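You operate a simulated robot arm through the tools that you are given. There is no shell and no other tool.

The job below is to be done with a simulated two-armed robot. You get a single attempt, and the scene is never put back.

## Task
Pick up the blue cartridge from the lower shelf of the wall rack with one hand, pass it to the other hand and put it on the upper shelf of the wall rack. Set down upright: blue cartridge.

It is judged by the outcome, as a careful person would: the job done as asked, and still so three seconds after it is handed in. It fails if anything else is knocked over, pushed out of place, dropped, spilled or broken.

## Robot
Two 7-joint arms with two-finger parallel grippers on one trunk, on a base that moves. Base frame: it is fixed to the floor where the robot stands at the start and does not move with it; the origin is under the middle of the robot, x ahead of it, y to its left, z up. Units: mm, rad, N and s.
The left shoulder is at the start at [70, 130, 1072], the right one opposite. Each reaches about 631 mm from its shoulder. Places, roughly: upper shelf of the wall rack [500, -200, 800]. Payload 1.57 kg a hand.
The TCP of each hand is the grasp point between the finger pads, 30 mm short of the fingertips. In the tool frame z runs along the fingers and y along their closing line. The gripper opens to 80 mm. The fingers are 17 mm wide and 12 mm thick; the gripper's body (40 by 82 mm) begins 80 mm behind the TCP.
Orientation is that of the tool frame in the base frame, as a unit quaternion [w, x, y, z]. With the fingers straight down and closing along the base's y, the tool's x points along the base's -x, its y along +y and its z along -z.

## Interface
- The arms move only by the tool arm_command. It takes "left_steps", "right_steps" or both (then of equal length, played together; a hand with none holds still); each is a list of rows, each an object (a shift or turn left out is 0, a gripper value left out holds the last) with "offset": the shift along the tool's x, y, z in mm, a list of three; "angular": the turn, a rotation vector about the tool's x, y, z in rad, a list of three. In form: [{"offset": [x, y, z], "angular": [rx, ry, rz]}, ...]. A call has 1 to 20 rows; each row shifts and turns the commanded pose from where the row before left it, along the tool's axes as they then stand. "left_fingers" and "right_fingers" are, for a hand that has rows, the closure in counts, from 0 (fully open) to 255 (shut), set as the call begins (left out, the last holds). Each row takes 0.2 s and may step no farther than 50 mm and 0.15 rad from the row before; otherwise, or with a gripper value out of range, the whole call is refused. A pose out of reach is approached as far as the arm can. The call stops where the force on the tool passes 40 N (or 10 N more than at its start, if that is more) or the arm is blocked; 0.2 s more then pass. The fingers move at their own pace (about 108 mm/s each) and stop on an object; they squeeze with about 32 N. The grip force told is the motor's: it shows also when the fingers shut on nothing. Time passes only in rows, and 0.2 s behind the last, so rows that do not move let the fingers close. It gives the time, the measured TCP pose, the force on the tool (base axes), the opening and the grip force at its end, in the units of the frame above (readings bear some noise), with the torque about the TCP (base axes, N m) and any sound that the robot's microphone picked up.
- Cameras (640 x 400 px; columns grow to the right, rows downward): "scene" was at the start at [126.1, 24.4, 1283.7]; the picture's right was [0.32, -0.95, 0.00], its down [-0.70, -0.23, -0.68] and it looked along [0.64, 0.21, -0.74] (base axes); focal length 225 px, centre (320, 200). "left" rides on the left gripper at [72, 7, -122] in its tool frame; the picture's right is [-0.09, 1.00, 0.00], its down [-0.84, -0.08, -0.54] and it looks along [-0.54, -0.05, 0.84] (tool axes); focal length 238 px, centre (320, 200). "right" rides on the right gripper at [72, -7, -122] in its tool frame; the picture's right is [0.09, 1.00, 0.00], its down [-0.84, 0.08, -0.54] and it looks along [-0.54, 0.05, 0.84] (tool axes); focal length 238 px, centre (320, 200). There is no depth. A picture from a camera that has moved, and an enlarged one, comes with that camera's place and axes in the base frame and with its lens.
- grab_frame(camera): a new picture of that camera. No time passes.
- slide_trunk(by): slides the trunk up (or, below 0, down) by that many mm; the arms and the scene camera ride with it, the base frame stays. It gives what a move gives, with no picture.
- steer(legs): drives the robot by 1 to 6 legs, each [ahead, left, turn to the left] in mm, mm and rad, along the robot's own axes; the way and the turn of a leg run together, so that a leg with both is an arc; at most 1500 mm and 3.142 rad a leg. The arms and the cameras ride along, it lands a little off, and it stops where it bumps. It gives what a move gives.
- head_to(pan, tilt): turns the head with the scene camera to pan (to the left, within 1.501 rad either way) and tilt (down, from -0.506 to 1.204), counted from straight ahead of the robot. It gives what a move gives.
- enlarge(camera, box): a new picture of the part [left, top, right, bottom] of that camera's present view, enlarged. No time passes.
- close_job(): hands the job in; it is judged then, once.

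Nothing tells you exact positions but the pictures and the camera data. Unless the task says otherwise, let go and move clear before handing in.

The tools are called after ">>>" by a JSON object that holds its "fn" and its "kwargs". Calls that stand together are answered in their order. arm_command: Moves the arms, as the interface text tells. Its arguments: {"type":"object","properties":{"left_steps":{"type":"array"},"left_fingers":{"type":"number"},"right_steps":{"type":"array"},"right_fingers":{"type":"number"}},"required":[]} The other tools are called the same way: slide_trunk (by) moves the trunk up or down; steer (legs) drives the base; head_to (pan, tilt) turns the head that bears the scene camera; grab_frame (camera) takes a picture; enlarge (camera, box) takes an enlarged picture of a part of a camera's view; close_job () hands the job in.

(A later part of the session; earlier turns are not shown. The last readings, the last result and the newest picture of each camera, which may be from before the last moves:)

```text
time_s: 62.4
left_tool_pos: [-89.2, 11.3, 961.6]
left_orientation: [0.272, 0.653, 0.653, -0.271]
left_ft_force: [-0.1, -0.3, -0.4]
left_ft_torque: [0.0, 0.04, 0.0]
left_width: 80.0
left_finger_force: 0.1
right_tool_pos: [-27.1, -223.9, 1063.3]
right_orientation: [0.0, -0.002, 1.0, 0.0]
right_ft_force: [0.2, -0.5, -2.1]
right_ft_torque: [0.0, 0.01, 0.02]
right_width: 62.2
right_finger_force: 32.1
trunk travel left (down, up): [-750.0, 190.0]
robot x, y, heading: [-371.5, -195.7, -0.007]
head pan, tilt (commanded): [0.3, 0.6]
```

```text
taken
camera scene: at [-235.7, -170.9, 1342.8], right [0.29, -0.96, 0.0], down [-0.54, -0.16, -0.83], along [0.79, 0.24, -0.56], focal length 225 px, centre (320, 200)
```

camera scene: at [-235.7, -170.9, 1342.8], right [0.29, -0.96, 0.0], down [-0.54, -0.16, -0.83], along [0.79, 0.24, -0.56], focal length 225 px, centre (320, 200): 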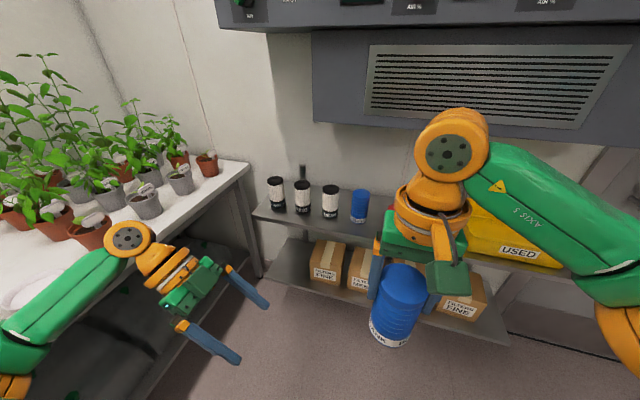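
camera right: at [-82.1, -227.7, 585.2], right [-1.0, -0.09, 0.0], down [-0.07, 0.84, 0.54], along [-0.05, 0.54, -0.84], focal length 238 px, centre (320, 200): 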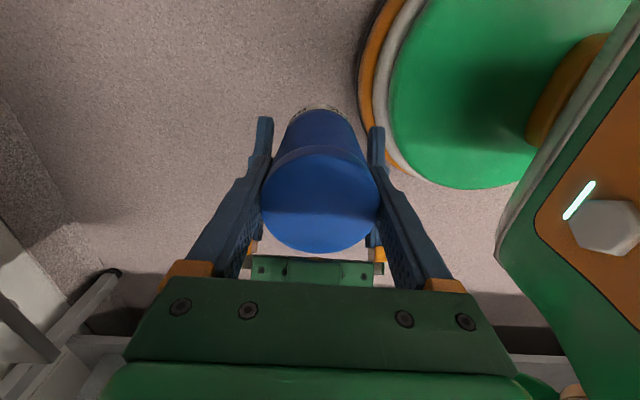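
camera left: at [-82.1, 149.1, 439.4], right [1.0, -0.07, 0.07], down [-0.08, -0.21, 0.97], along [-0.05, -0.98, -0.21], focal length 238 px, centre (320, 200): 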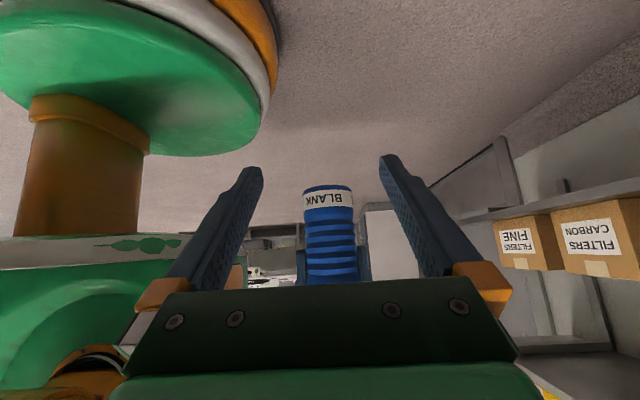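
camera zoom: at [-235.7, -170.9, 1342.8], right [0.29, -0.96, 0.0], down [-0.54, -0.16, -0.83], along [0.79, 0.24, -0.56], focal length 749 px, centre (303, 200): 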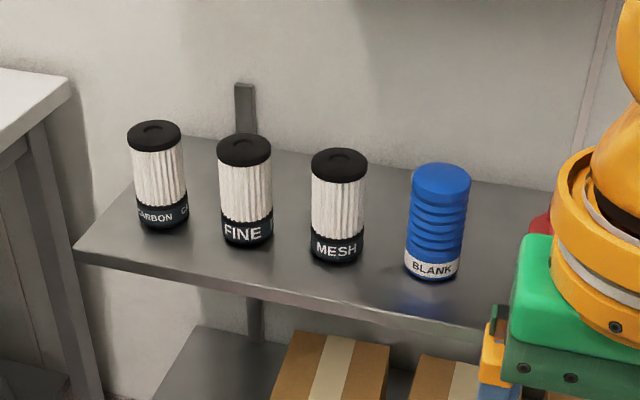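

The vent hood overhead protrudes to x≈475 with its underside at z≈1145, so reaching over the row with a vertical hand isn't possible. The free spot I can reach straight from the front is the gap between the upper BLANK (≈(456,-119)) and the red brush (left side y≈-229), about (411,-178). I'll pre-pose both arms here, then check the gap more precisely.

>>> {"fn": "arm_command", "kwargs": {"left_steps": [{"offset": [0, -20, 0]}, {"offset": [0, -20, 0]}, {"offset": [0, -20, 0]}, {"offset": [0, -20, 0]}, {"offset": [0, 0, 0]}, {"offset": [0, 0, 0]}, {"offset": [0, 0, 0]}, {"offset": [0, 0, 0]}, {"offset": [0, 0, 0]}], "right_steps": [{"offset": [20, 0, 25]}, {"offset": [20, 0, 25]}, {"offset": [20, 0, 25]}, {"angular": [0, 0, -0.1309]}, {"angular": [0, 0, -0.1309]}, {"angular": [0, 0, -0.1309]}, {"angular": [0, 0, -0.1309]}, {"angular": [0, 0, -0.1309]}, {"angular": [0, 0, -0.1309]}]}}

>>> {"fn": "head_to", "kwargs": {"pan": 0.05, "tilt": 0.6}}

>>> {"fn": "grab_frame", "kwargs": {"camera": "scene"}}

>>> {"fn": "grab_frame", "kwargs": {"camera": "right"}}

```text
time_s: 64.4
left_tool_pos: [-167.9, 10.7, 962.7]
left_orientation: [0.271, 0.653, 0.653, -0.27]
left_ft_force: [0.1, -0.6, -0.1]
left_ft_torque: [0.01, -0.02, 0.03]
left_width: 79.8
left_finger_force: 0.0
right_tool_pos: [-86.6, -224.2, 989.5]
right_orientation: [0.001, -0.385, 0.923, 0.001]
right_ft_force: [-0.8, -0.3, -1.5]
right_ft_torque: [-0.02, 0.01, 0.03]
right_width: 62.7
right_finger_force: 31.8
trunk travel left (down, up): [-750.0, 190.0]
robot x, y, heading: [-374.6, -197.4, -0.004]
head pan, tilt (commanded): [0.3, 0.6]
```

```text
time_s: 65.1
left_tool_pos: [-168.9, 10.6, 962.2]
left_orientation: [0.271, 0.653, 0.653, -0.27]
left_ft_force: [0.1, 0.2, 0.4]
left_ft_torque: [-0.01, -0.03, 0.03]
left_width: 79.6
left_finger_force: 0.0
right_tool_pos: [-87.8, -222.5, 987.6]
right_orientation: [-0.001, -0.383, 0.924, 0.0]
right_ft_force: [-0.3, 0.7, -1.9]
right_ft_torque: [0.01, 0.0, -0.05]
right_width: 62.5
right_finger_force: 32.3
trunk travel left (down, up): [-750.0, 190.0]
robot x, y, heading: [-371.5, -194.8, -0.008]
head pan, tilt (commanded): [0.051, 0.6]
```

```text
taken
camera scene: at [-232.1, -192.6, 1342.7], right [0.05, -1.0, 0.0], down [-0.56, -0.03, -0.82], along [0.82, 0.04, -0.57], focal length 225 px, centre (320, 200)
```

scene: 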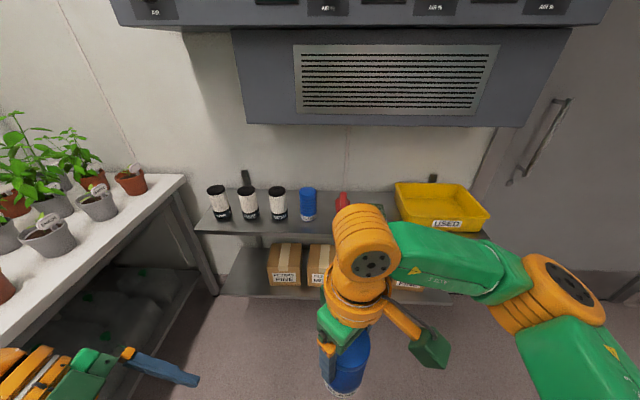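

```text
taken
camera right: at [-131.8, -279.7, 1111.0], right [-0.77, 0.64, 0.0], down [0.54, 0.65, 0.54], along [0.35, 0.42, -0.84], focal length 238 px, centre (320, 200)
```

right: 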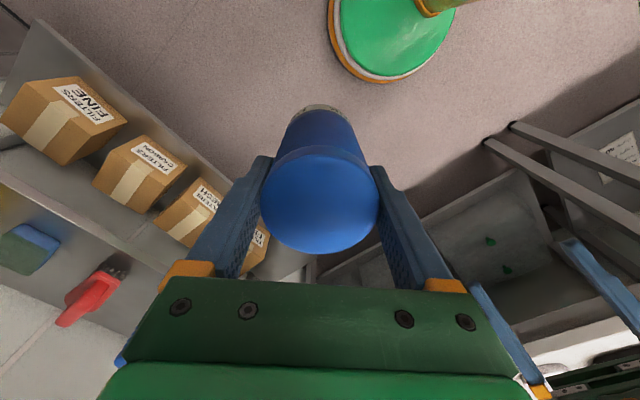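

>>> {"fn": "steer", "kwargs": {"legs": [[330, 65, 0]]}}

>>> {"fn": "head_to", "kwargs": {"pan": -0.05, "tilt": 0.75}}

>>> {"fn": "grab_frame", "kwargs": {"camera": "scene"}}

>>> {"fn": "grab_frame", "kwargs": {"camera": "right"}}

```text
time_s: 67.3
left_tool_pos: [159.0, 74.1, 962.2]
left_orientation: [0.271, 0.654, 0.653, -0.27]
left_ft_force: [0.3, 0.2, 0.7]
left_ft_torque: [0.04, 0.0, 0.01]
left_width: 80.0
left_finger_force: 0.0
right_tool_pos: [241.8, -161.1, 990.4]
right_orientation: [0.0, -0.386, 0.923, 0.0]
right_ft_force: [0.5, 0.0, -1.4]
right_ft_torque: [0.02, 0.01, -0.01]
right_width: 62.4
right_finger_force: 32.3
trunk travel left (down, up): [-750.0, 190.0]
robot x, y, heading: [-39.6, -130.7, -0.005]
head pan, tilt (commanded): [0.051, 0.6]
```

```text
time_s: 68.0
left_tool_pos: [159.3, 75.7, 962.9]
left_orientation: [0.271, 0.653, 0.654, -0.27]
left_ft_force: [0.4, 0.3, 0.6]
left_ft_torque: [-0.03, 0.04, 0.01]
left_width: 80.2
left_finger_force: 0.1
right_tool_pos: [243.0, -159.9, 987.7]
right_orientation: [0.0, -0.385, 0.923, 0.001]
right_ft_force: [-0.4, -0.4, -1.0]
right_ft_torque: [0.03, 0.0, 0.01]
right_width: 62.3
right_finger_force: 32.1
trunk travel left (down, up): [-750.0, 190.0]
robot x, y, heading: [-42.1, -131.0, -0.001]
head pan, tilt (commanded): [-0.051, 0.75]
```

```text
taken
camera scene: at [91.9, -137.7, 1329.8], right [-0.05, -1.0, 0.0], down [-0.68, 0.04, -0.73], along [0.73, -0.04, -0.68], focal length 225 px, centre (320, 200)
```

scene: 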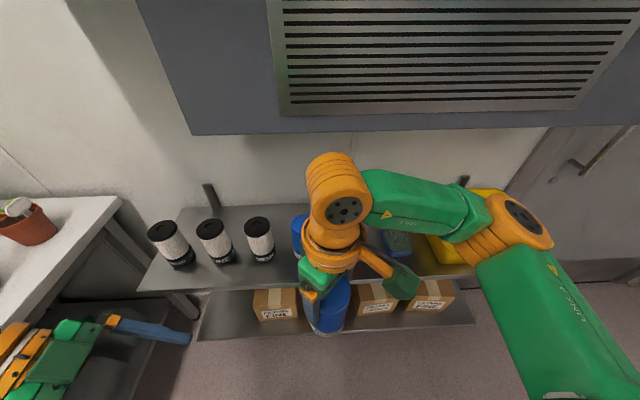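

```text
taken
camera right: at [197.8, -216.1, 1110.9], right [-0.77, 0.64, 0.0], down [0.53, 0.65, 0.54], along [0.34, 0.42, -0.84], focal length 238 px, centre (320, 200)
```

right: 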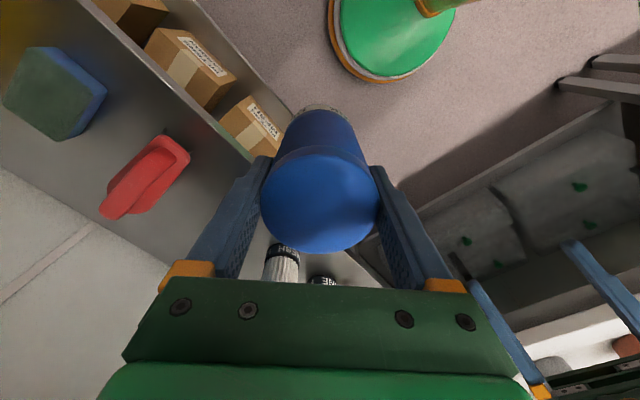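

>>> {"fn": "grab_frame", "kwargs": {"camera": "left"}}

>>> {"fn": "enlarge", "kwargs": {"camera": "right", "box": [40, 100, 320, 300]}}

>>> {"fn": "enlarge", "kwargs": {"camera": "scene", "box": [240, 180, 480, 330]}}

```text
taken
camera left: at [167.0, 212.2, 999.3], right [1.0, -0.07, 0.07], down [-0.08, -0.21, 0.97], along [-0.05, -0.98, -0.21], focal length 238 px, centre (320, 200)
```

left: 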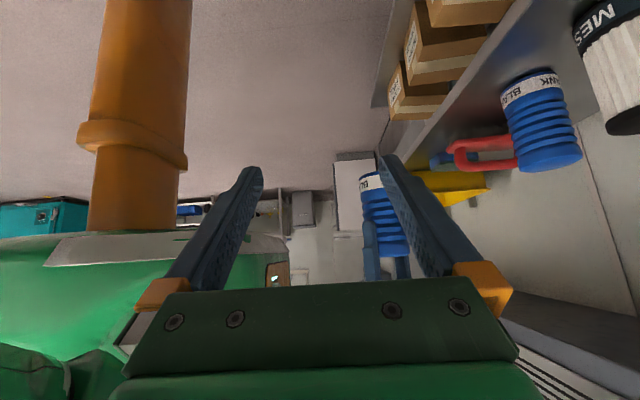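

```text
2.00 times, centred on (180, 200) of right
camera zoom: at [197.8, -216.1, 1110.9], right [-0.77, 0.64, 0.0], down [0.53, 0.65, 0.54], along [0.34, 0.42, -0.84], focal length 477 px, centre (600, 200)
```

zoom: 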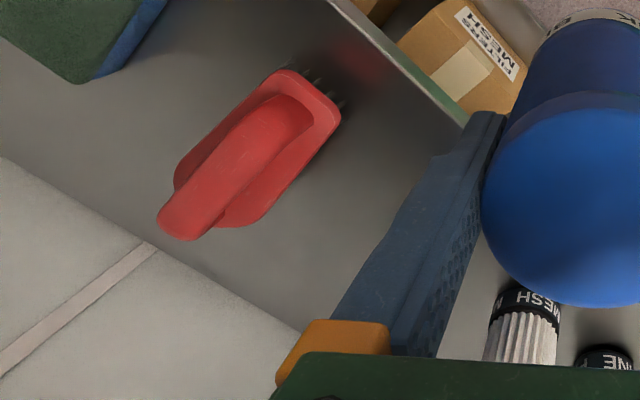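

```text
2.67 times, centred on (360, 255) of scene
camera zoom: at [91.9, -137.7, 1329.8], right [-0.05, -1.0, 0.0], down [-0.68, 0.04, -0.73], along [0.73, -0.04, -0.68], focal length 599 px, centre (213, 53)
```

zoom: 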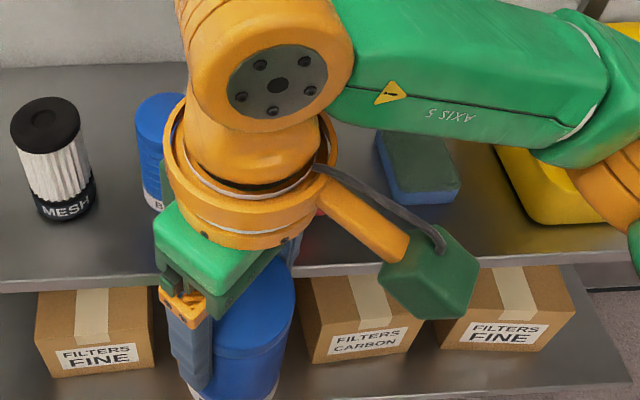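

The brush's left side is at y≈-218…-229 and BLANK's right side ≈-150, so the spot (411, -179) leaves about 13–16 mm on each side and ~20+ mm from the shelf front. I'll drive 50 mm closer, then bring the cartridge in front of the gap at low height.

>>> {"fn": "steer", "kwargs": {"legs": [[50, 0, 0]]}}

>>> {"fn": "grab_frame", "kwargs": {"camera": "scene"}}

>>> {"fn": "grab_frame", "kwargs": {"camera": "right"}}

```text
time_s: 69.0
left_tool_pos: [206.3, 74.5, 963.7]
left_orientation: [0.272, 0.654, 0.652, -0.269]
left_ft_force: [-0.6, 0.1, 0.3]
left_ft_torque: [-0.01, -0.06, 0.04]
left_width: 80.4
left_finger_force: 0.1
right_tool_pos: [287.4, -159.0, 989.7]
right_orientation: [0.002, -0.385, 0.923, -0.001]
right_ft_force: [-0.1, 0.3, -2.3]
right_ft_torque: [-0.03, -0.05, 0.0]
right_width: 62.3
right_finger_force: 31.9
trunk travel left (down, up): [-750.0, 190.0]
robot x, y, heading: [5.0, -132.3, -0.005]
head pan, tilt (commanded): [-0.051, 0.75]
```

```text
taken
camera scene: at [135.4, -137.9, 1330.4], right [-0.05, -1.0, 0.0], down [-0.68, 0.04, -0.73], along [0.73, -0.04, -0.68], focal length 225 px, centre (320, 200)
```

scene: 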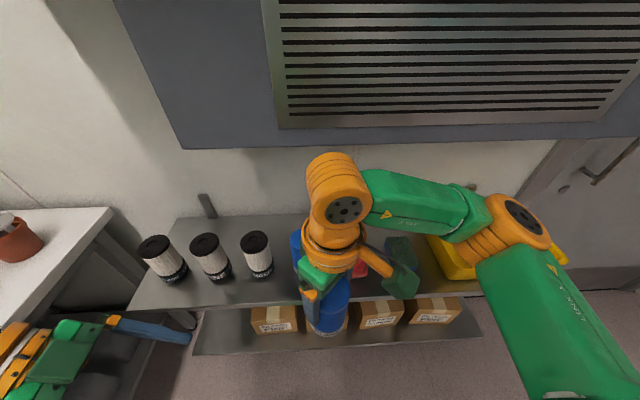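

```text
taken
camera right: at [242.3, -216.2, 1112.0], right [-0.77, 0.63, 0.0], down [0.53, 0.65, 0.54], along [0.35, 0.42, -0.84], focal length 238 px, centre (320, 200)
```

right: 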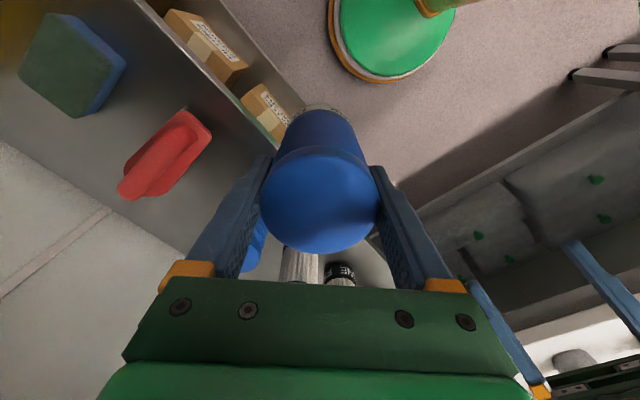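

>>> {"fn": "arm_command", "kwargs": {"right_steps": [{"offset": [1.8, -7.7, 25.2]}, {"offset": [1.8, -7.7, 25.2]}, {"offset": [1.8, -7.7, 25.2]}]}}

>>> {"fn": "grab_frame", "kwargs": {"camera": "right"}}

>>> {"fn": "grab_frame", "kwargs": {"camera": "scene"}}

>>> {"fn": "grab_frame", "kwargs": {"camera": "left"}}

```text
time_s: 69.8
left_tool_pos: [209.7, 74.8, 962.0]
left_orientation: [0.271, 0.653, 0.653, -0.271]
left_ft_force: [0.3, -0.1, -1.4]
left_ft_torque: [-0.02, 0.03, 0.04]
left_width: 79.7
left_finger_force: 0.0
right_tool_pos: [304.9, -180.4, 911.8]
right_orientation: [0.0, -0.385, 0.923, 0.001]
right_ft_force: [0.5, -0.2, -2.2]
right_ft_torque: [-0.03, 0.01, 0.02]
right_width: 62.4
right_finger_force: 32.0
trunk travel left (down, up): [-750.0, 190.0]
robot x, y, heading: [5.5, -132.3, -0.0]
head pan, tilt (commanded): [-0.051, 0.75]
```

```text
taken
camera right: at [260.4, -236.8, 1034.4], right [-0.77, 0.63, 0.0], down [0.53, 0.65, 0.54], along [0.34, 0.42, -0.84], focal length 238 px, centre (320, 200)
```

right: 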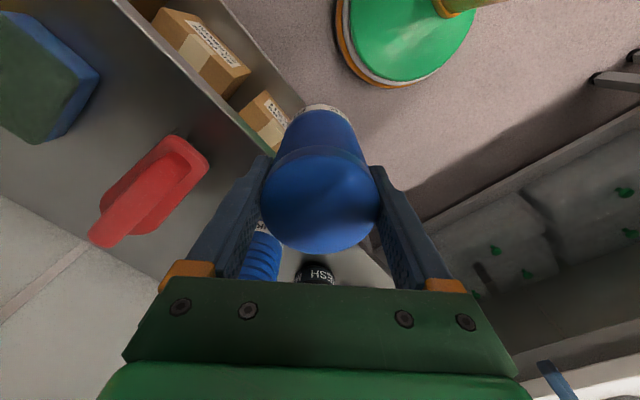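

```text
taken
camera scene: at [141.9, -138.4, 1329.7], right [-0.05, -1.0, 0.0], down [-0.68, 0.04, -0.73], along [0.73, -0.04, -0.68], focal length 225 px, centre (320, 200)
```

scene: 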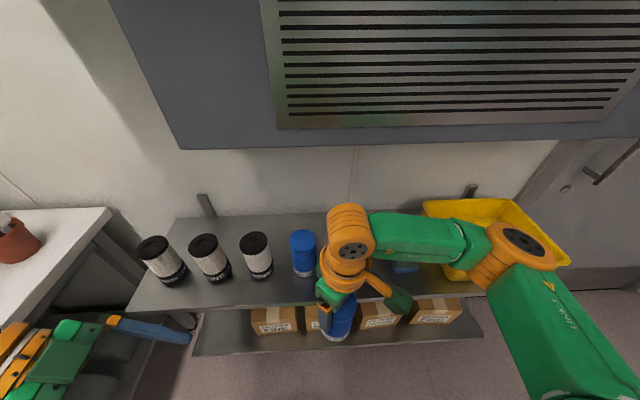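

```text
taken
camera left: at [216.8, 211.7, 999.3], right [1.0, -0.06, 0.06], down [-0.08, -0.21, 0.97], along [-0.05, -0.98, -0.21], focal length 238 px, centre (320, 200)
```

left: 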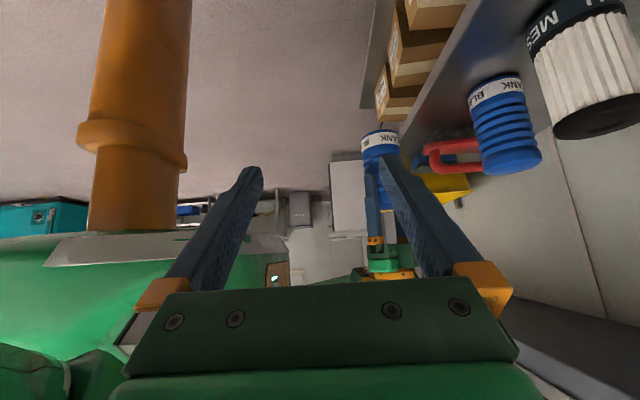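

>>> {"fn": "enlarge", "kwargs": {"camera": "scene", "box": [230, 210, 420, 345]}}

>>> {"fn": "enlarge", "kwargs": {"camera": "right", "box": [80, 90, 320, 290]}}

>>> {"fn": "enlarge", "kwargs": {"camera": "left", "box": [340, 60, 560, 220]}}

```text
2.96 times, centred on (325, 278) of scene
camera zoom: at [141.9, -138.4, 1329.7], right [-0.05, -1.0, 0.0], down [-0.68, 0.04, -0.73], along [0.73, -0.04, -0.68], focal length 666 px, centre (305, -30)
```

zoom: 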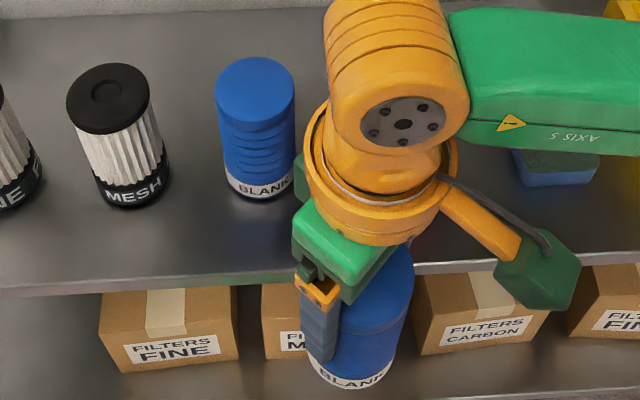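

```text
2.00 times, centred on (200, 190) of right
camera zoom: at [260.4, -236.8, 1034.4], right [-0.77, 0.63, 0.0], down [0.53, 0.65, 0.54], along [0.34, 0.42, -0.84], focal length 477 px, centre (560, 220)
```

zoom: 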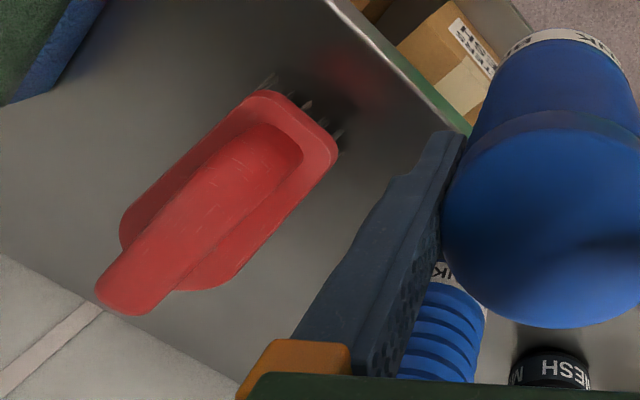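

```text
2.50 times, centred on (450, 140) of left
camera zoom: at [216.8, 211.7, 999.3], right [1.0, -0.06, 0.06], down [-0.08, -0.21, 0.97], along [-0.05, -0.98, -0.21], focal length 596 px, centre (-5, 350)
```

zoom: 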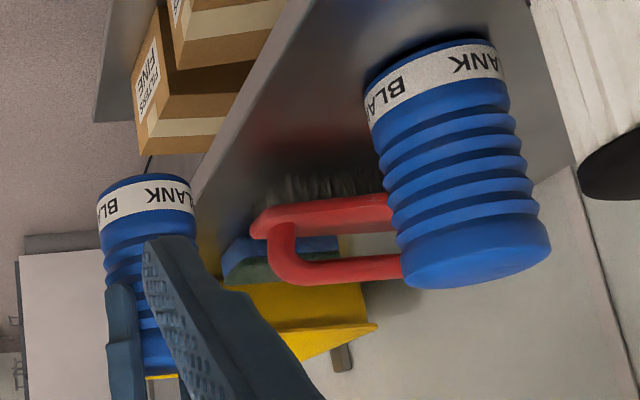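

Refined: BLANK ≈ (459,-116), brush edge from (409,-229) to (512,-220), shelf front ≈ x 362. Target (412,-179) leaves ~16 mm to each neighbour; the held base is ~20 mm above the shelf. Advancing 60 mm first.

>>> {"fn": "arm_command", "kwargs": {"right_steps": [{"offset": [-14.3, -14.0, 0]}, {"offset": [-14.3, -14.0, 0]}, {"offset": [-14.3, -14.0, 0]}]}}

>>> {"fn": "enlarge", "kwargs": {"camera": "scene", "box": [230, 200, 420, 335]}}

>>> {"fn": "enlarge", "kwargs": {"camera": "right", "box": [80, 90, 400, 290]}}

>>> {"fn": "enlarge", "kwargs": {"camera": "left", "box": [340, 60, 560, 220]}}

```text
time_s: 70.5
left_tool_pos: [209.7, 73.4, 961.3]
left_orientation: [0.269, 0.654, 0.653, -0.271]
left_ft_force: [-0.4, -0.8, 0.5]
left_ft_torque: [-0.02, -0.02, 0.0]
left_width: 80.0
left_finger_force: 0.0
right_tool_pos: [365.3, -178.4, 912.7]
right_orientation: [0.0, -0.385, 0.923, 0.0]
right_ft_force: [0.9, 0.1, -1.2]
right_ft_torque: [0.0, -0.02, -0.01]
right_width: 62.5
right_finger_force: 32.0
trunk travel left (down, up): [-750.0, 190.0]
robot x, y, heading: [7.5, -133.7, -0.003]
head pan, tilt (commanded): [-0.051, 0.75]
```

```text
2.96 times, centred on (325, 268) of scene
camera zoom: at [141.1, -137.8, 1329.8], right [-0.05, -1.0, 0.0], down [-0.68, 0.04, -0.73], along [0.73, -0.04, -0.68], focal length 666 px, centre (305, 0)
```

zoom: 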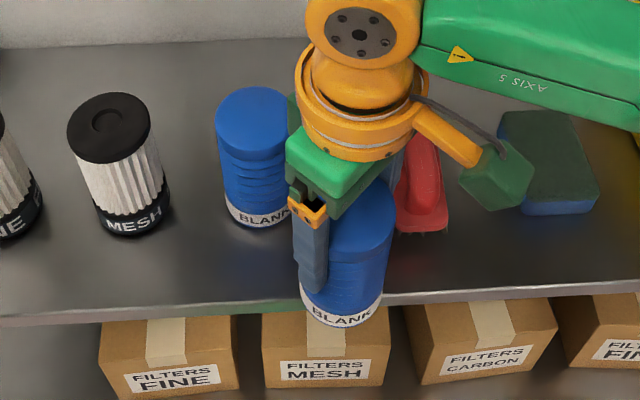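

```text
2.00 times, centred on (240, 190) of right
camera zoom: at [319.9, -234.8, 1034.3], right [-0.77, 0.63, 0.0], down [0.53, 0.65, 0.54], along [0.34, 0.42, -0.84], focal length 477 px, centre (480, 220)
```

zoom: 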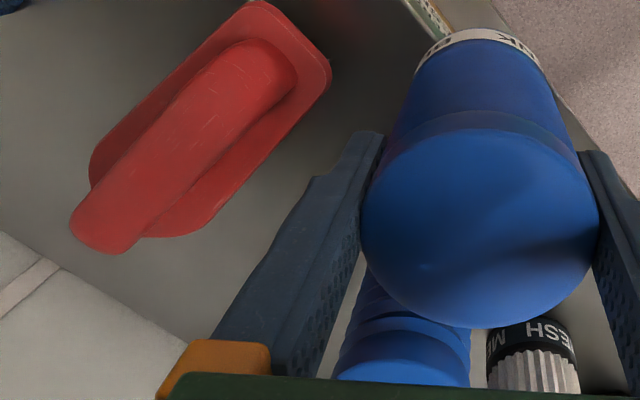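

```text
2.50 times, centred on (450, 140) of left
camera zoom: at [216.2, 212.1, 999.2], right [1.0, -0.07, 0.07], down [-0.08, -0.21, 0.97], along [-0.05, -0.98, -0.21], focal length 596 px, centre (-5, 350)
```

zoom: 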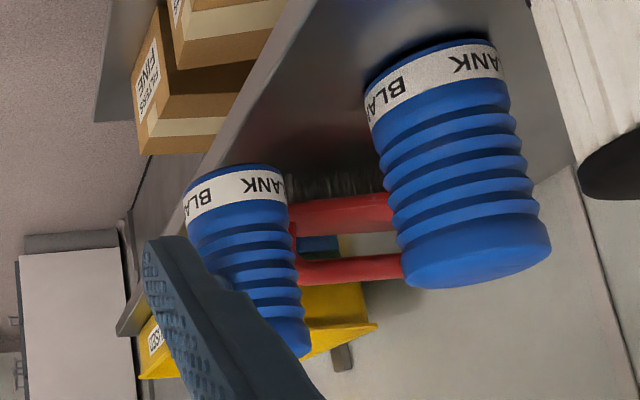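

Path is clear between BLANK and the brush. Advancing the last ~47 mm at the same height.

>>> {"fn": "arm_command", "kwargs": {"right_steps": [{"offset": [-10.8, -11.2, 0]}, {"offset": [-10.8, -11.2, 0]}, {"offset": [-10.8, -11.2, 0]}]}}

>>> {"fn": "enlarge", "kwargs": {"camera": "scene", "box": [230, 190, 420, 325]}}

>>> {"fn": "enlarge", "kwargs": {"camera": "right", "box": [80, 90, 400, 290]}}

>>> {"fn": "enlarge", "kwargs": {"camera": "left", "box": [340, 60, 560, 220]}}

```text
time_s: 71.3
left_tool_pos: [208.9, 74.2, 961.1]
left_orientation: [0.27, 0.653, 0.653, -0.271]
left_ft_force: [0.7, 0.2, 0.1]
left_ft_torque: [0.0, -0.03, 0.0]
left_width: 80.1
left_finger_force: 0.1
right_tool_pos: [410.9, -178.6, 912.6]
right_orientation: [0.0, -0.387, 0.922, 0.0]
right_ft_force: [-0.3, 0.3, -2.1]
right_ft_torque: [0.02, 0.02, 0.01]
right_width: 62.8
right_finger_force: 32.1
trunk travel left (down, up): [-750.0, 190.0]
robot x, y, heading: [8.8, -135.0, -0.006]
head pan, tilt (commanded): [-0.051, 0.75]
```

```text
2.96 times, centred on (325, 258) of scene
camera zoom: at [141.2, -137.8, 1329.8], right [-0.05, -1.0, 0.0], down [-0.68, 0.04, -0.73], along [0.73, -0.04, -0.68], focal length 666 px, centre (305, 30)
```

zoom: 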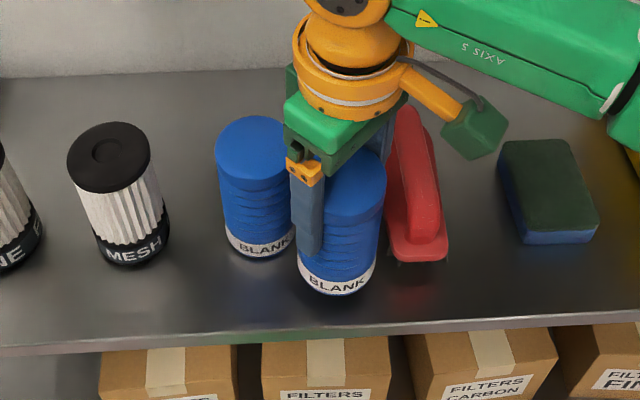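

```text
2.00 times, centred on (240, 190) of right
camera zoom: at [366.7, -235.4, 1034.9], right [-0.77, 0.63, 0.0], down [0.53, 0.65, 0.54], along [0.34, 0.42, -0.84], focal length 477 px, centre (480, 220)
```

zoom: 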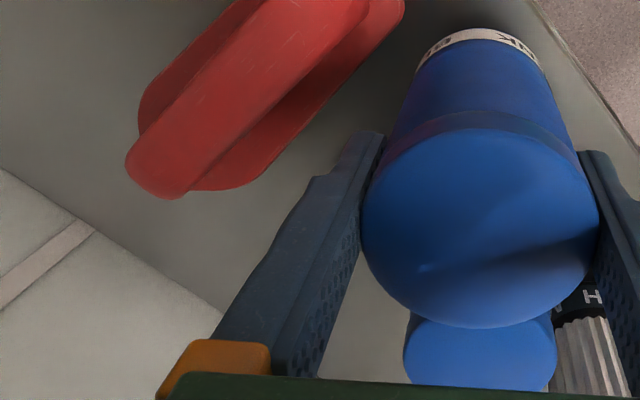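

```text
2.50 times, centred on (450, 140) of left
camera zoom: at [216.3, 212.1, 999.2], right [1.0, -0.06, 0.07], down [-0.08, -0.21, 0.97], along [-0.05, -0.98, -0.21], focal length 596 px, centre (-5, 350)
```

zoom: 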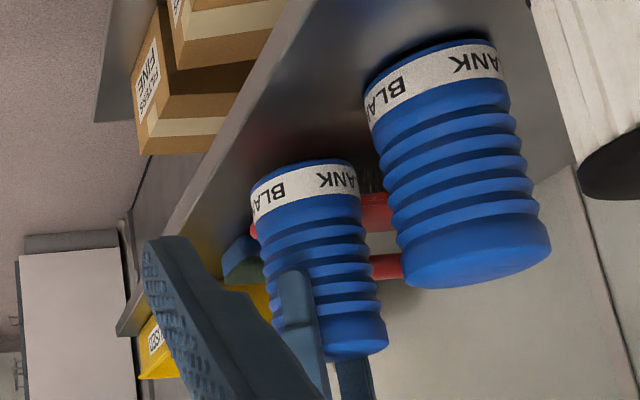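

The cartridge is centred in the gap. Lowering gently, checking force between small steps.

>>> {"fn": "arm_command", "kwargs": {"right_steps": [{"offset": [0, 0, 4]}, {"offset": [0, 0, 4]}, {"offset": [0, 0, 3]}]}}

>>> {"fn": "enlarge", "kwargs": {"camera": "left", "box": [380, 90, 520, 190]}}

>>> {"fn": "enlarge", "kwargs": {"camera": "scene", "box": [280, 220, 400, 320]}}

```text
time_s: 72.2
left_tool_pos: [209.9, 73.9, 962.0]
left_orientation: [0.271, 0.653, 0.653, -0.271]
left_ft_force: [-0.1, 0.8, -0.9]
left_ft_torque: [-0.04, 0.01, -0.01]
left_width: 80.0
left_finger_force: 0.1
right_tool_pos: [410.5, -179.8, 902.6]
right_orientation: [0.0, -0.386, 0.923, 0.0]
right_ft_force: [0.4, 1.0, -1.3]
right_ft_torque: [0.0, 0.02, -0.03]
right_width: 62.5
right_finger_force: 32.0
trunk travel left (down, up): [-750.0, 190.0]
robot x, y, heading: [8.6, -134.1, -0.004]
head pan, tilt (commanded): [-0.051, 0.75]
```

```text
4.00 times, centred on (450, 140) of left
camera zoom: at [216.0, 212.0, 999.3], right [1.0, -0.06, 0.07], down [-0.08, -0.21, 0.97], along [-0.05, -0.98, -0.21], focal length 953 px, centre (-200, 440)
```

zoom: 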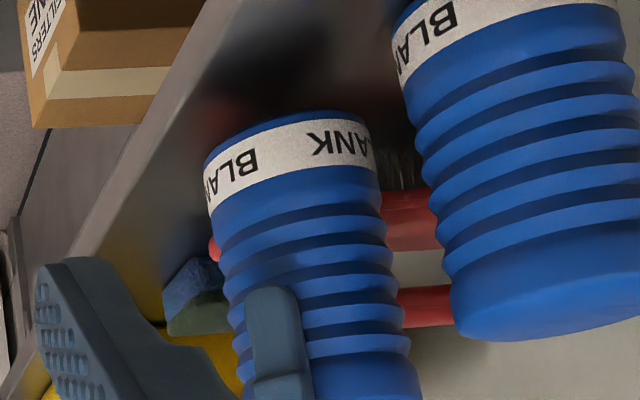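

```text
4.00 times, centred on (340, 270) of scene
camera zoom: at [140.8, -138.0, 1329.8], right [-0.05, -1.0, 0.0], down [-0.68, 0.04, -0.73], along [0.73, -0.04, -0.68], focal length 899 px, centre (240, -80)
```

zoom: 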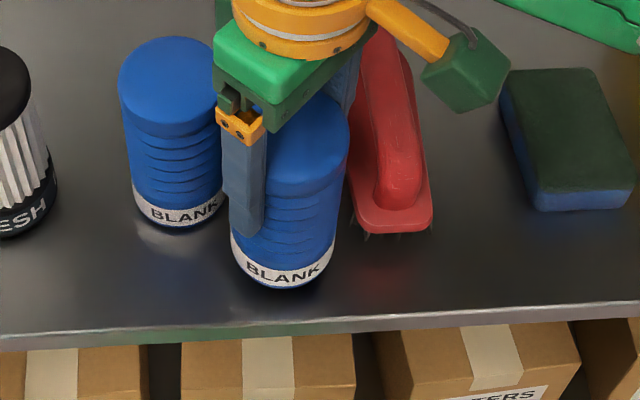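

>>> {"fn": "arm_command", "kwargs": {"right_steps": [{"offset": [0, 0, 2.5]}, {"offset": [0, 0, 2.5]}]}}

>>> {"fn": "arm_command", "kwargs": {"right_steps": [{"offset": [0, 0, 2]}]}}

>>> {"fn": "arm_command", "kwargs": {"right_steps": [{"offset": [0, 0, 1.5]}]}}

>>> {"fn": "enlarge", "kwargs": {"camera": "scene", "box": [280, 220, 400, 320]}}

>>> {"fn": "enlarge", "kwargs": {"camera": "left", "box": [380, 90, 520, 190]}}

```text
time_s: 72.8
left_tool_pos: [208.4, 74.3, 962.3]
left_orientation: [0.27, 0.654, 0.653, -0.271]
left_ft_force: [0.6, -0.4, 0.1]
left_ft_torque: [0.03, -0.02, -0.01]
left_width: 80.2
left_finger_force: 0.0
right_tool_pos: [411.0, -180.2, 897.3]
right_orientation: [0.0, -0.385, 0.923, 0.001]
right_ft_force: [-0.5, 0.6, -2.0]
right_ft_torque: [-0.02, 0.01, 0.01]
right_width: 62.6
right_finger_force: 31.8
trunk travel left (down, up): [-750.0, 190.0]
robot x, y, heading: [8.3, -131.3, -0.004]
head pan, tilt (commanded): [-0.051, 0.75]
```

```text
time_s: 73.2
left_tool_pos: [209.3, 73.7, 961.3]
left_orientation: [0.27, 0.654, 0.653, -0.27]
left_ft_force: [0.0, 0.0, 0.2]
left_ft_torque: [0.0, 0.03, 0.05]
left_width: 80.1
left_finger_force: 0.0
right_tool_pos: [411.7, -180.1, 895.1]
right_orientation: [0.0, -0.386, 0.923, 0.0]
right_ft_force: [-0.4, -0.4, -1.6]
right_ft_torque: [-0.02, -0.01, 0.0]
right_width: 62.5
right_finger_force: 32.2
trunk travel left (down, up): [-750.0, 190.0]
robot x, y, heading: [4.3, -133.0, -0.002]
head pan, tilt (commanded): [-0.051, 0.75]
```

```text
time_s: 73.5
left_tool_pos: [208.1, 74.9, 962.5]
left_orientation: [0.27, 0.654, 0.653, -0.271]
left_ft_force: [0.2, 0.3, 0.3]
left_ft_torque: [-0.02, 0.0, -0.02]
left_width: 80.1
left_finger_force: 0.1
right_tool_pos: [411.9, -179.9, 893.4]
right_orientation: [0.0, -0.385, 0.923, 0.0]
right_ft_force: [-0.3, -0.1, -1.8]
right_ft_torque: [0.0, -0.05, 0.0]
right_width: 62.6
right_finger_force: 32.1
trunk travel left (down, up): [-750.0, 190.0]
robot x, y, heading: [5.7, -132.1, -0.005]
head pan, tilt (commanded): [-0.051, 0.75]
```

```text
4.00 times, centred on (340, 270) of scene
camera zoom: at [140.9, -138.0, 1329.8], right [-0.05, -1.0, 0.0], down [-0.68, 0.04, -0.73], along [0.73, -0.04, -0.68], focal length 899 px, centre (240, -80)
```

zoom: 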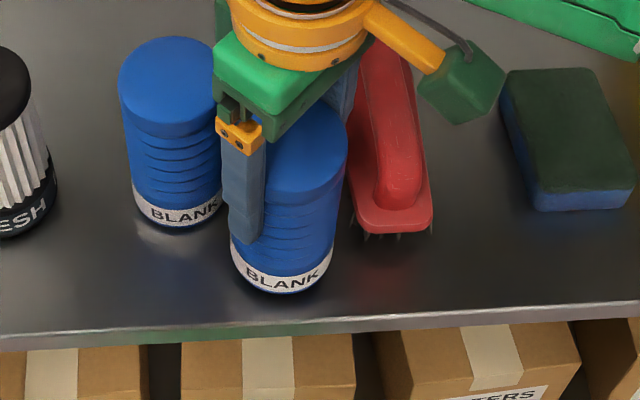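

```text
4.00 times, centred on (450, 140) of left
camera zoom: at [216.0, 212.0, 999.3], right [1.0, -0.06, 0.07], down [-0.08, -0.21, 0.97], along [-0.05, -0.98, -0.21], focal length 953 px, centre (-200, 440)
```

zoom: 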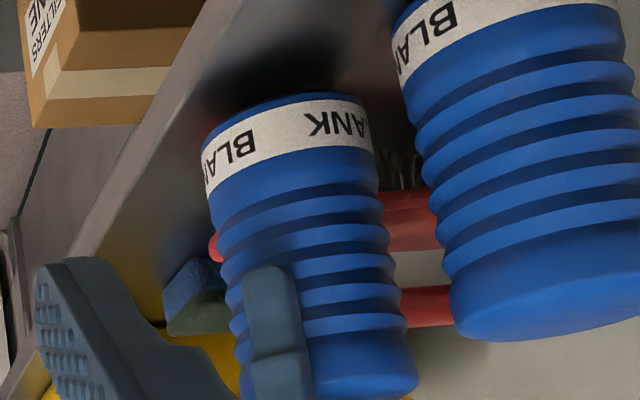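

>>> {"fn": "arm_command", "kwargs": {"right_steps": [{"offset": [0, 0, 1.5]}]}}

>>> {"fn": "arm_command", "kwargs": {"right_steps": [{"offset": [0, 0, 1.5]}]}}

>>> {"fn": "arm_command", "kwargs": {"right_steps": [{"offset": [0, 0, 1]}]}}

>>> {"fn": "enlarge", "kwargs": {"camera": "left", "box": [380, 90, 520, 190]}}

```text
time_s: 74.0
left_tool_pos: [208.8, 75.4, 962.0]
left_orientation: [0.271, 0.653, 0.653, -0.27]
left_ft_force: [0.4, -0.3, 0.2]
left_ft_torque: [0.01, 0.0, 0.0]
left_width: 79.9
left_finger_force: 0.1
right_tool_pos: [411.7, -180.4, 892.7]
right_orientation: [0.0, -0.386, 0.923, 0.0]
right_ft_force: [-0.7, 0.0, -1.2]
right_ft_torque: [-0.01, -0.03, -0.01]
right_width: 62.5
right_finger_force: 32.3
trunk travel left (down, up): [-750.0, 190.0]
robot x, y, heading: [6.5, -130.8, -0.006]
head pan, tilt (commanded): [-0.051, 0.75]
```

```text
time_s: 74.3
left_tool_pos: [209.3, 75.0, 962.3]
left_orientation: [0.27, 0.654, 0.653, -0.271]
left_ft_force: [-0.2, 0.2, -0.2]
left_ft_torque: [0.01, -0.02, -0.03]
left_width: 80.2
left_finger_force: 0.1
right_tool_pos: [411.4, -180.4, 891.3]
right_orientation: [0.0, -0.386, 0.923, 0.0]
right_ft_force: [0.0, 0.2, -0.5]
right_ft_torque: [-0.02, 0.0, -0.03]
right_width: 62.3
right_finger_force: 32.8
trunk travel left (down, up): [-750.0, 190.0]
robot x, y, heading: [7.6, -135.7, -0.006]
head pan, tilt (commanded): [-0.051, 0.75]
```

```text
time_s: 74.8
left_tool_pos: [209.2, 73.8, 962.3]
left_orientation: [0.27, 0.654, 0.653, -0.271]
left_ft_force: [-0.3, 0.0, 0.1]
left_ft_torque: [-0.03, 0.0, 0.01]
left_width: 80.0
left_finger_force: 0.0
right_tool_pos: [411.1, -179.3, 888.7]
right_orientation: [0.0, -0.384, 0.923, 0.0]
right_ft_force: [-0.2, 0.3, -1.6]
right_ft_torque: [0.0, 0.01, 0.01]
right_width: 62.1
right_finger_force: 32.0
trunk travel left (down, up): [-750.0, 190.0]
robot x, y, heading: [6.0, -130.3, -0.005]
head pan, tilt (commanded): [-0.051, 0.75]
```

```text
4.00 times, centred on (450, 140) of left
camera zoom: at [216.0, 212.0, 999.3], right [1.0, -0.07, 0.07], down [-0.08, -0.21, 0.97], along [-0.05, -0.98, -0.21], focal length 953 px, centre (-200, 440)
```

zoom: 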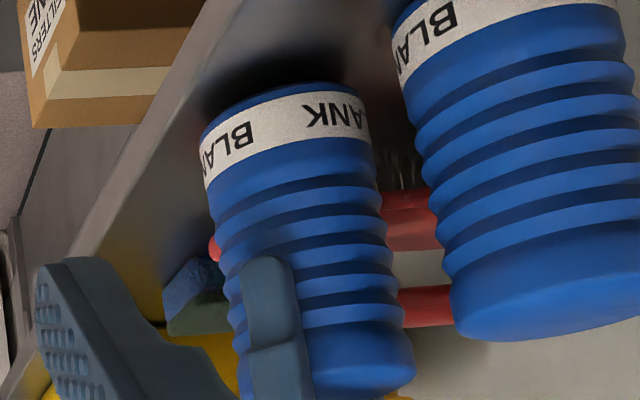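

Still hanging freely (force ≈ -1.6 N). Continuing in small steps until I feel contact.

>>> {"fn": "arm_command", "kwargs": {"right_steps": [{"offset": [0, 0, 1.5]}]}}

>>> {"fn": "arm_command", "kwargs": {"right_steps": [{"offset": [0, 0, 1.5]}]}}

>>> {"fn": "enlarge", "kwargs": {"camera": "left", "box": [380, 90, 520, 190]}}

>>> {"fn": "enlarge", "kwargs": {"camera": "scene", "box": [280, 220, 400, 320]}}

```text
time_s: 75.2
left_tool_pos: [209.2, 74.8, 963.9]
left_orientation: [0.271, 0.653, 0.653, -0.27]
left_ft_force: [0.1, -0.1, -1.0]
left_ft_torque: [-0.02, 0.03, 0.03]
left_width: 79.9
left_finger_force: 0.1
right_tool_pos: [411.4, -179.0, 887.7]
right_orientation: [0.0, -0.385, 0.923, 0.0]
right_ft_force: [0.5, 0.4, -1.1]
right_ft_torque: [0.0, -0.01, 0.02]
right_width: 62.4
right_finger_force: 32.2
trunk travel left (down, up): [-750.0, 190.0]
robot x, y, heading: [4.4, -132.3, -0.006]
head pan, tilt (commanded): [-0.051, 0.75]
```

```text
time_s: 75.5
left_tool_pos: [209.8, 74.6, 963.4]
left_orientation: [0.271, 0.653, 0.654, -0.271]
left_ft_force: [0.1, 0.5, -0.2]
left_ft_torque: [-0.03, -0.01, -0.01]
left_width: 80.1
left_finger_force: 0.1
right_tool_pos: [410.6, -179.5, 886.7]
right_orientation: [0.0, -0.385, 0.923, 0.0]
right_ft_force: [0.4, 0.2, -1.8]
right_ft_torque: [0.0, -0.04, -0.03]
right_width: 62.4
right_finger_force: 31.7
trunk travel left (down, up): [-750.0, 190.0]
robot x, y, heading: [7.9, -134.5, -0.002]
head pan, tilt (commanded): [-0.051, 0.75]
```

```text
4.00 times, centred on (450, 140) of left
camera zoom: at [216.0, 212.0, 999.3], right [1.0, -0.07, 0.07], down [-0.08, -0.21, 0.97], along [-0.05, -0.98, -0.21], focal length 953 px, centre (-200, 440)
```

zoom: 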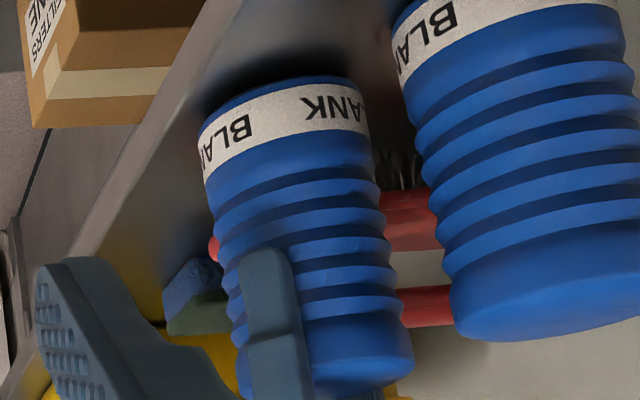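

```text
4.00 times, centred on (340, 270) of scene
camera zoom: at [140.9, -138.0, 1329.8], right [-0.05, -1.0, 0.0], down [-0.68, 0.04, -0.73], along [0.73, -0.04, -0.68], focal length 899 px, centre (240, -80)
```

zoom: 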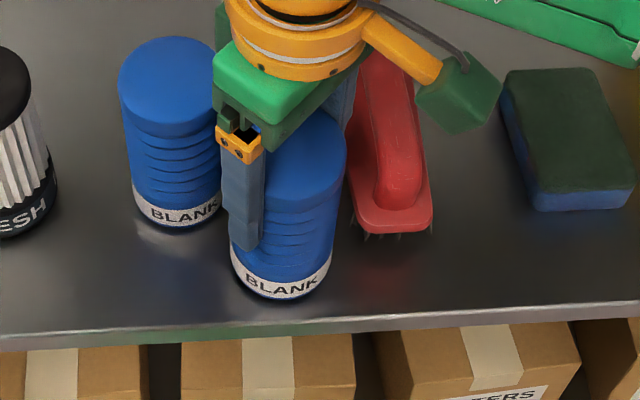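

>>> {"fn": "arm_command", "kwargs": {"right_steps": [{"offset": [0, 0, 1.5]}]}}

>>> {"fn": "arm_command", "kwargs": {"right_steps": [{"offset": [0, 0, 1.5]}]}}

>>> {"fn": "enlarge", "kwargs": {"camera": "left", "box": [380, 70, 520, 170]}}

```text
time_s: 76.0
left_tool_pos: [209.7, 73.8, 961.9]
left_orientation: [0.271, 0.653, 0.654, -0.27]
left_ft_force: [0.2, -0.2, 0.2]
left_ft_torque: [0.0, 0.01, 0.0]
left_width: 80.1
left_finger_force: 0.1
right_tool_pos: [410.0, -179.9, 885.2]
right_orientation: [0.0, -0.385, 0.923, 0.0]
right_ft_force: [0.4, 0.6, -2.0]
right_ft_torque: [-0.03, 0.0, -0.05]
right_width: 62.5
right_finger_force: 32.4
trunk travel left (down, up): [-750.0, 190.0]
robot x, y, heading: [7.6, -134.5, -0.004]
head pan, tilt (commanded): [-0.051, 0.75]
```

```text
time_s: 76.3
left_tool_pos: [209.5, 74.1, 961.5]
left_orientation: [0.27, 0.654, 0.653, -0.27]
left_ft_force: [-0.2, -0.2, 0.3]
left_ft_torque: [0.0, -0.01, -0.03]
left_width: 79.8
left_finger_force: 0.1
right_tool_pos: [411.3, -179.6, 884.0]
right_orientation: [0.0, -0.385, 0.923, 0.0]
right_ft_force: [0.1, 0.6, -1.8]
right_ft_torque: [0.04, 0.02, -0.01]
right_width: 62.2
right_finger_force: 31.6
trunk travel left (down, up): [-750.0, 190.0]
robot x, y, heading: [5.4, -131.2, -0.005]
head pan, tilt (commanded): [-0.051, 0.75]
```

```text
4.00 times, centred on (450, 120) of left
camera zoom: at [216.0, 212.0, 999.3], right [1.0, -0.07, 0.07], down [-0.08, -0.21, 0.97], along [-0.05, -0.98, -0.21], focal length 953 px, centre (-200, 520)
```

zoom: 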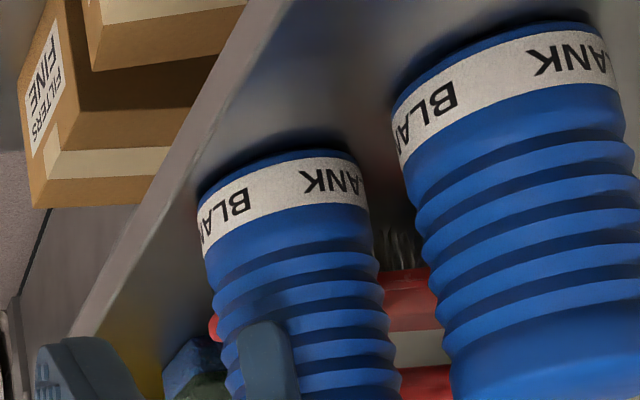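

>>> {"fn": "arm_command", "kwargs": {"right_steps": [{"offset": [0, 0, 1.5]}]}}

>>> {"fn": "arm_command", "kwargs": {"right_steps": [{"offset": [0, 0, 1.5]}]}}

>>> {"fn": "arm_command", "kwargs": {"right_steps": [{"offset": [0, 0, 1.0]}]}}

>>> {"fn": "enlarge", "kwargs": {"camera": "left", "box": [380, 70, 520, 170]}}

```text
time_s: 76.8
left_tool_pos: [209.1, 74.2, 962.7]
left_orientation: [0.271, 0.653, 0.653, -0.271]
left_ft_force: [0.5, 0.2, 0.4]
left_ft_torque: [-0.03, -0.01, 0.0]
left_width: 80.2
left_finger_force: 0.1
right_tool_pos: [409.6, -179.2, 883.3]
right_orientation: [0.002, -0.385, 0.923, -0.001]
right_ft_force: [1.6, 0.7, 7.5]
right_ft_torque: [-0.2, -0.03, 0.06]
right_width: 62.4
right_finger_force: 31.5
trunk travel left (down, up): [-750.0, 190.0]
robot x, y, heading: [7.4, -130.7, -0.003]
head pan, tilt (commanded): [-0.051, 0.75]
```

```text
time_s: 77.2
left_tool_pos: [208.3, 74.6, 963.7]
left_orientation: [0.271, 0.654, 0.652, -0.27]
left_ft_force: [0.1, -0.6, -0.3]
left_ft_torque: [0.03, 0.0, -0.01]
left_width: 79.9
left_finger_force: 0.1
right_tool_pos: [409.5, -179.9, 882.7]
right_orientation: [0.003, -0.385, 0.923, 0.0]
right_ft_force: [8.2, -1.2, 25.5]
right_ft_torque: [-0.37, -0.09, 0.02]
right_width: 62.4
right_finger_force: 31.7
trunk travel left (down, up): [-750.0, 190.0]
robot x, y, heading: [6.0, -130.5, -0.004]
head pan, tilt (commanded): [-0.051, 0.75]
```

```text
time_s: 77.5
left_tool_pos: [208.0, 74.0, 962.3]
left_orientation: [0.272, 0.654, 0.653, -0.27]
left_ft_force: [-0.1, 0.8, -0.2]
left_ft_torque: [0.01, 0.03, 0.0]
left_width: 79.9
left_finger_force: 0.1
right_tool_pos: [409.8, -178.8, 881.5]
right_orientation: [0.002, -0.385, 0.923, 0.0]
right_ft_force: [5.7, -0.3, 26.1]
right_ft_torque: [0.01, 0.03, -0.02]
right_width: 62.3
right_finger_force: 32.2
trunk travel left (down, up): [-750.0, 190.0]
robot x, y, heading: [7.1, -133.5, -0.005]
head pan, tilt (commanded): [-0.051, 0.75]
```

```text
4.00 times, centred on (450, 120) of left
camera zoom: at [213.2, 212.2, 1000.1], right [1.0, -0.06, 0.07], down [-0.08, -0.21, 0.97], along [-0.05, -0.98, -0.21], focal length 953 px, centre (-200, 520)
```

zoom: 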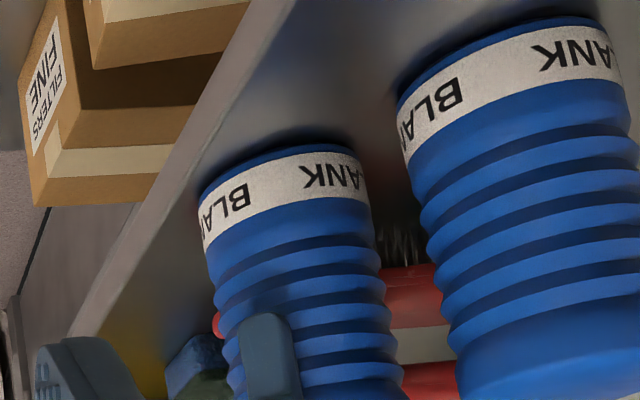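

Contact made (base on the shelf, ~26 N pressing). I'll ease up until the force is nearly zero before releasing.

>>> {"fn": "arm_command", "kwargs": {"right_steps": [{"offset": [0, 0, -1.5]}]}}

>>> {"fn": "enlarge", "kwargs": {"camera": "scene", "box": [280, 220, 400, 320]}}

```text
time_s: 78.0
left_tool_pos: [208.2, 73.9, 962.6]
left_orientation: [0.271, 0.653, 0.653, -0.27]
left_ft_force: [0.4, 0.8, 0.3]
left_ft_torque: [0.01, 0.02, 0.03]
left_width: 80.2
left_finger_force: 0.1
right_tool_pos: [409.9, -178.9, 882.2]
right_orientation: [0.0, -0.386, 0.922, 0.0]
right_ft_force: [2.4, 1.0, 12.6]
right_ft_torque: [0.25, -0.38, -0.06]
right_width: 62.5
right_finger_force: 31.5
trunk travel left (down, up): [-750.0, 190.0]
robot x, y, heading: [9.2, -133.6, 0.002]
head pan, tilt (commanded): [-0.051, 0.75]
```

```text
4.00 times, centred on (340, 270) of scene
camera zoom: at [138.6, -137.4, 1329.9], right [-0.05, -1.0, 0.0], down [-0.68, 0.04, -0.73], along [0.73, -0.04, -0.68], focal length 899 px, centre (240, -80)
```

zoom: 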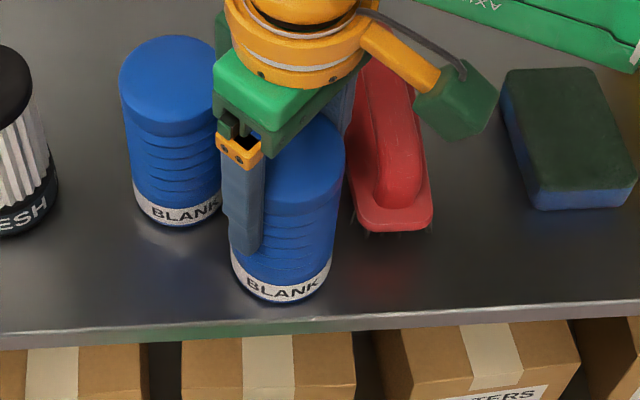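

>>> {"fn": "arm_command", "kwargs": {"right_steps": [{"offset": [0, 0, -0.8]}]}}

```text
time_s: 78.3
left_tool_pos: [209.3, 75.2, 962.5]
left_orientation: [0.271, 0.653, 0.653, -0.271]
left_ft_force: [0.8, 0.0, 1.1]
left_ft_torque: [-0.05, -0.01, 0.01]
left_width: 80.2
left_finger_force: 0.0
right_tool_pos: [411.0, -179.4, 881.3]
right_orientation: [-0.001, -0.386, 0.922, 0.0]
right_ft_force: [-0.9, 1.0, 2.4]
right_ft_torque: [0.25, -0.13, 0.04]
right_width: 62.2
right_finger_force: 31.8
trunk travel left (down, up): [-750.0, 190.0]
robot x, y, heading: [2.8, -133.0, -0.003]
head pan, tilt (commanded): [-0.051, 0.75]
```

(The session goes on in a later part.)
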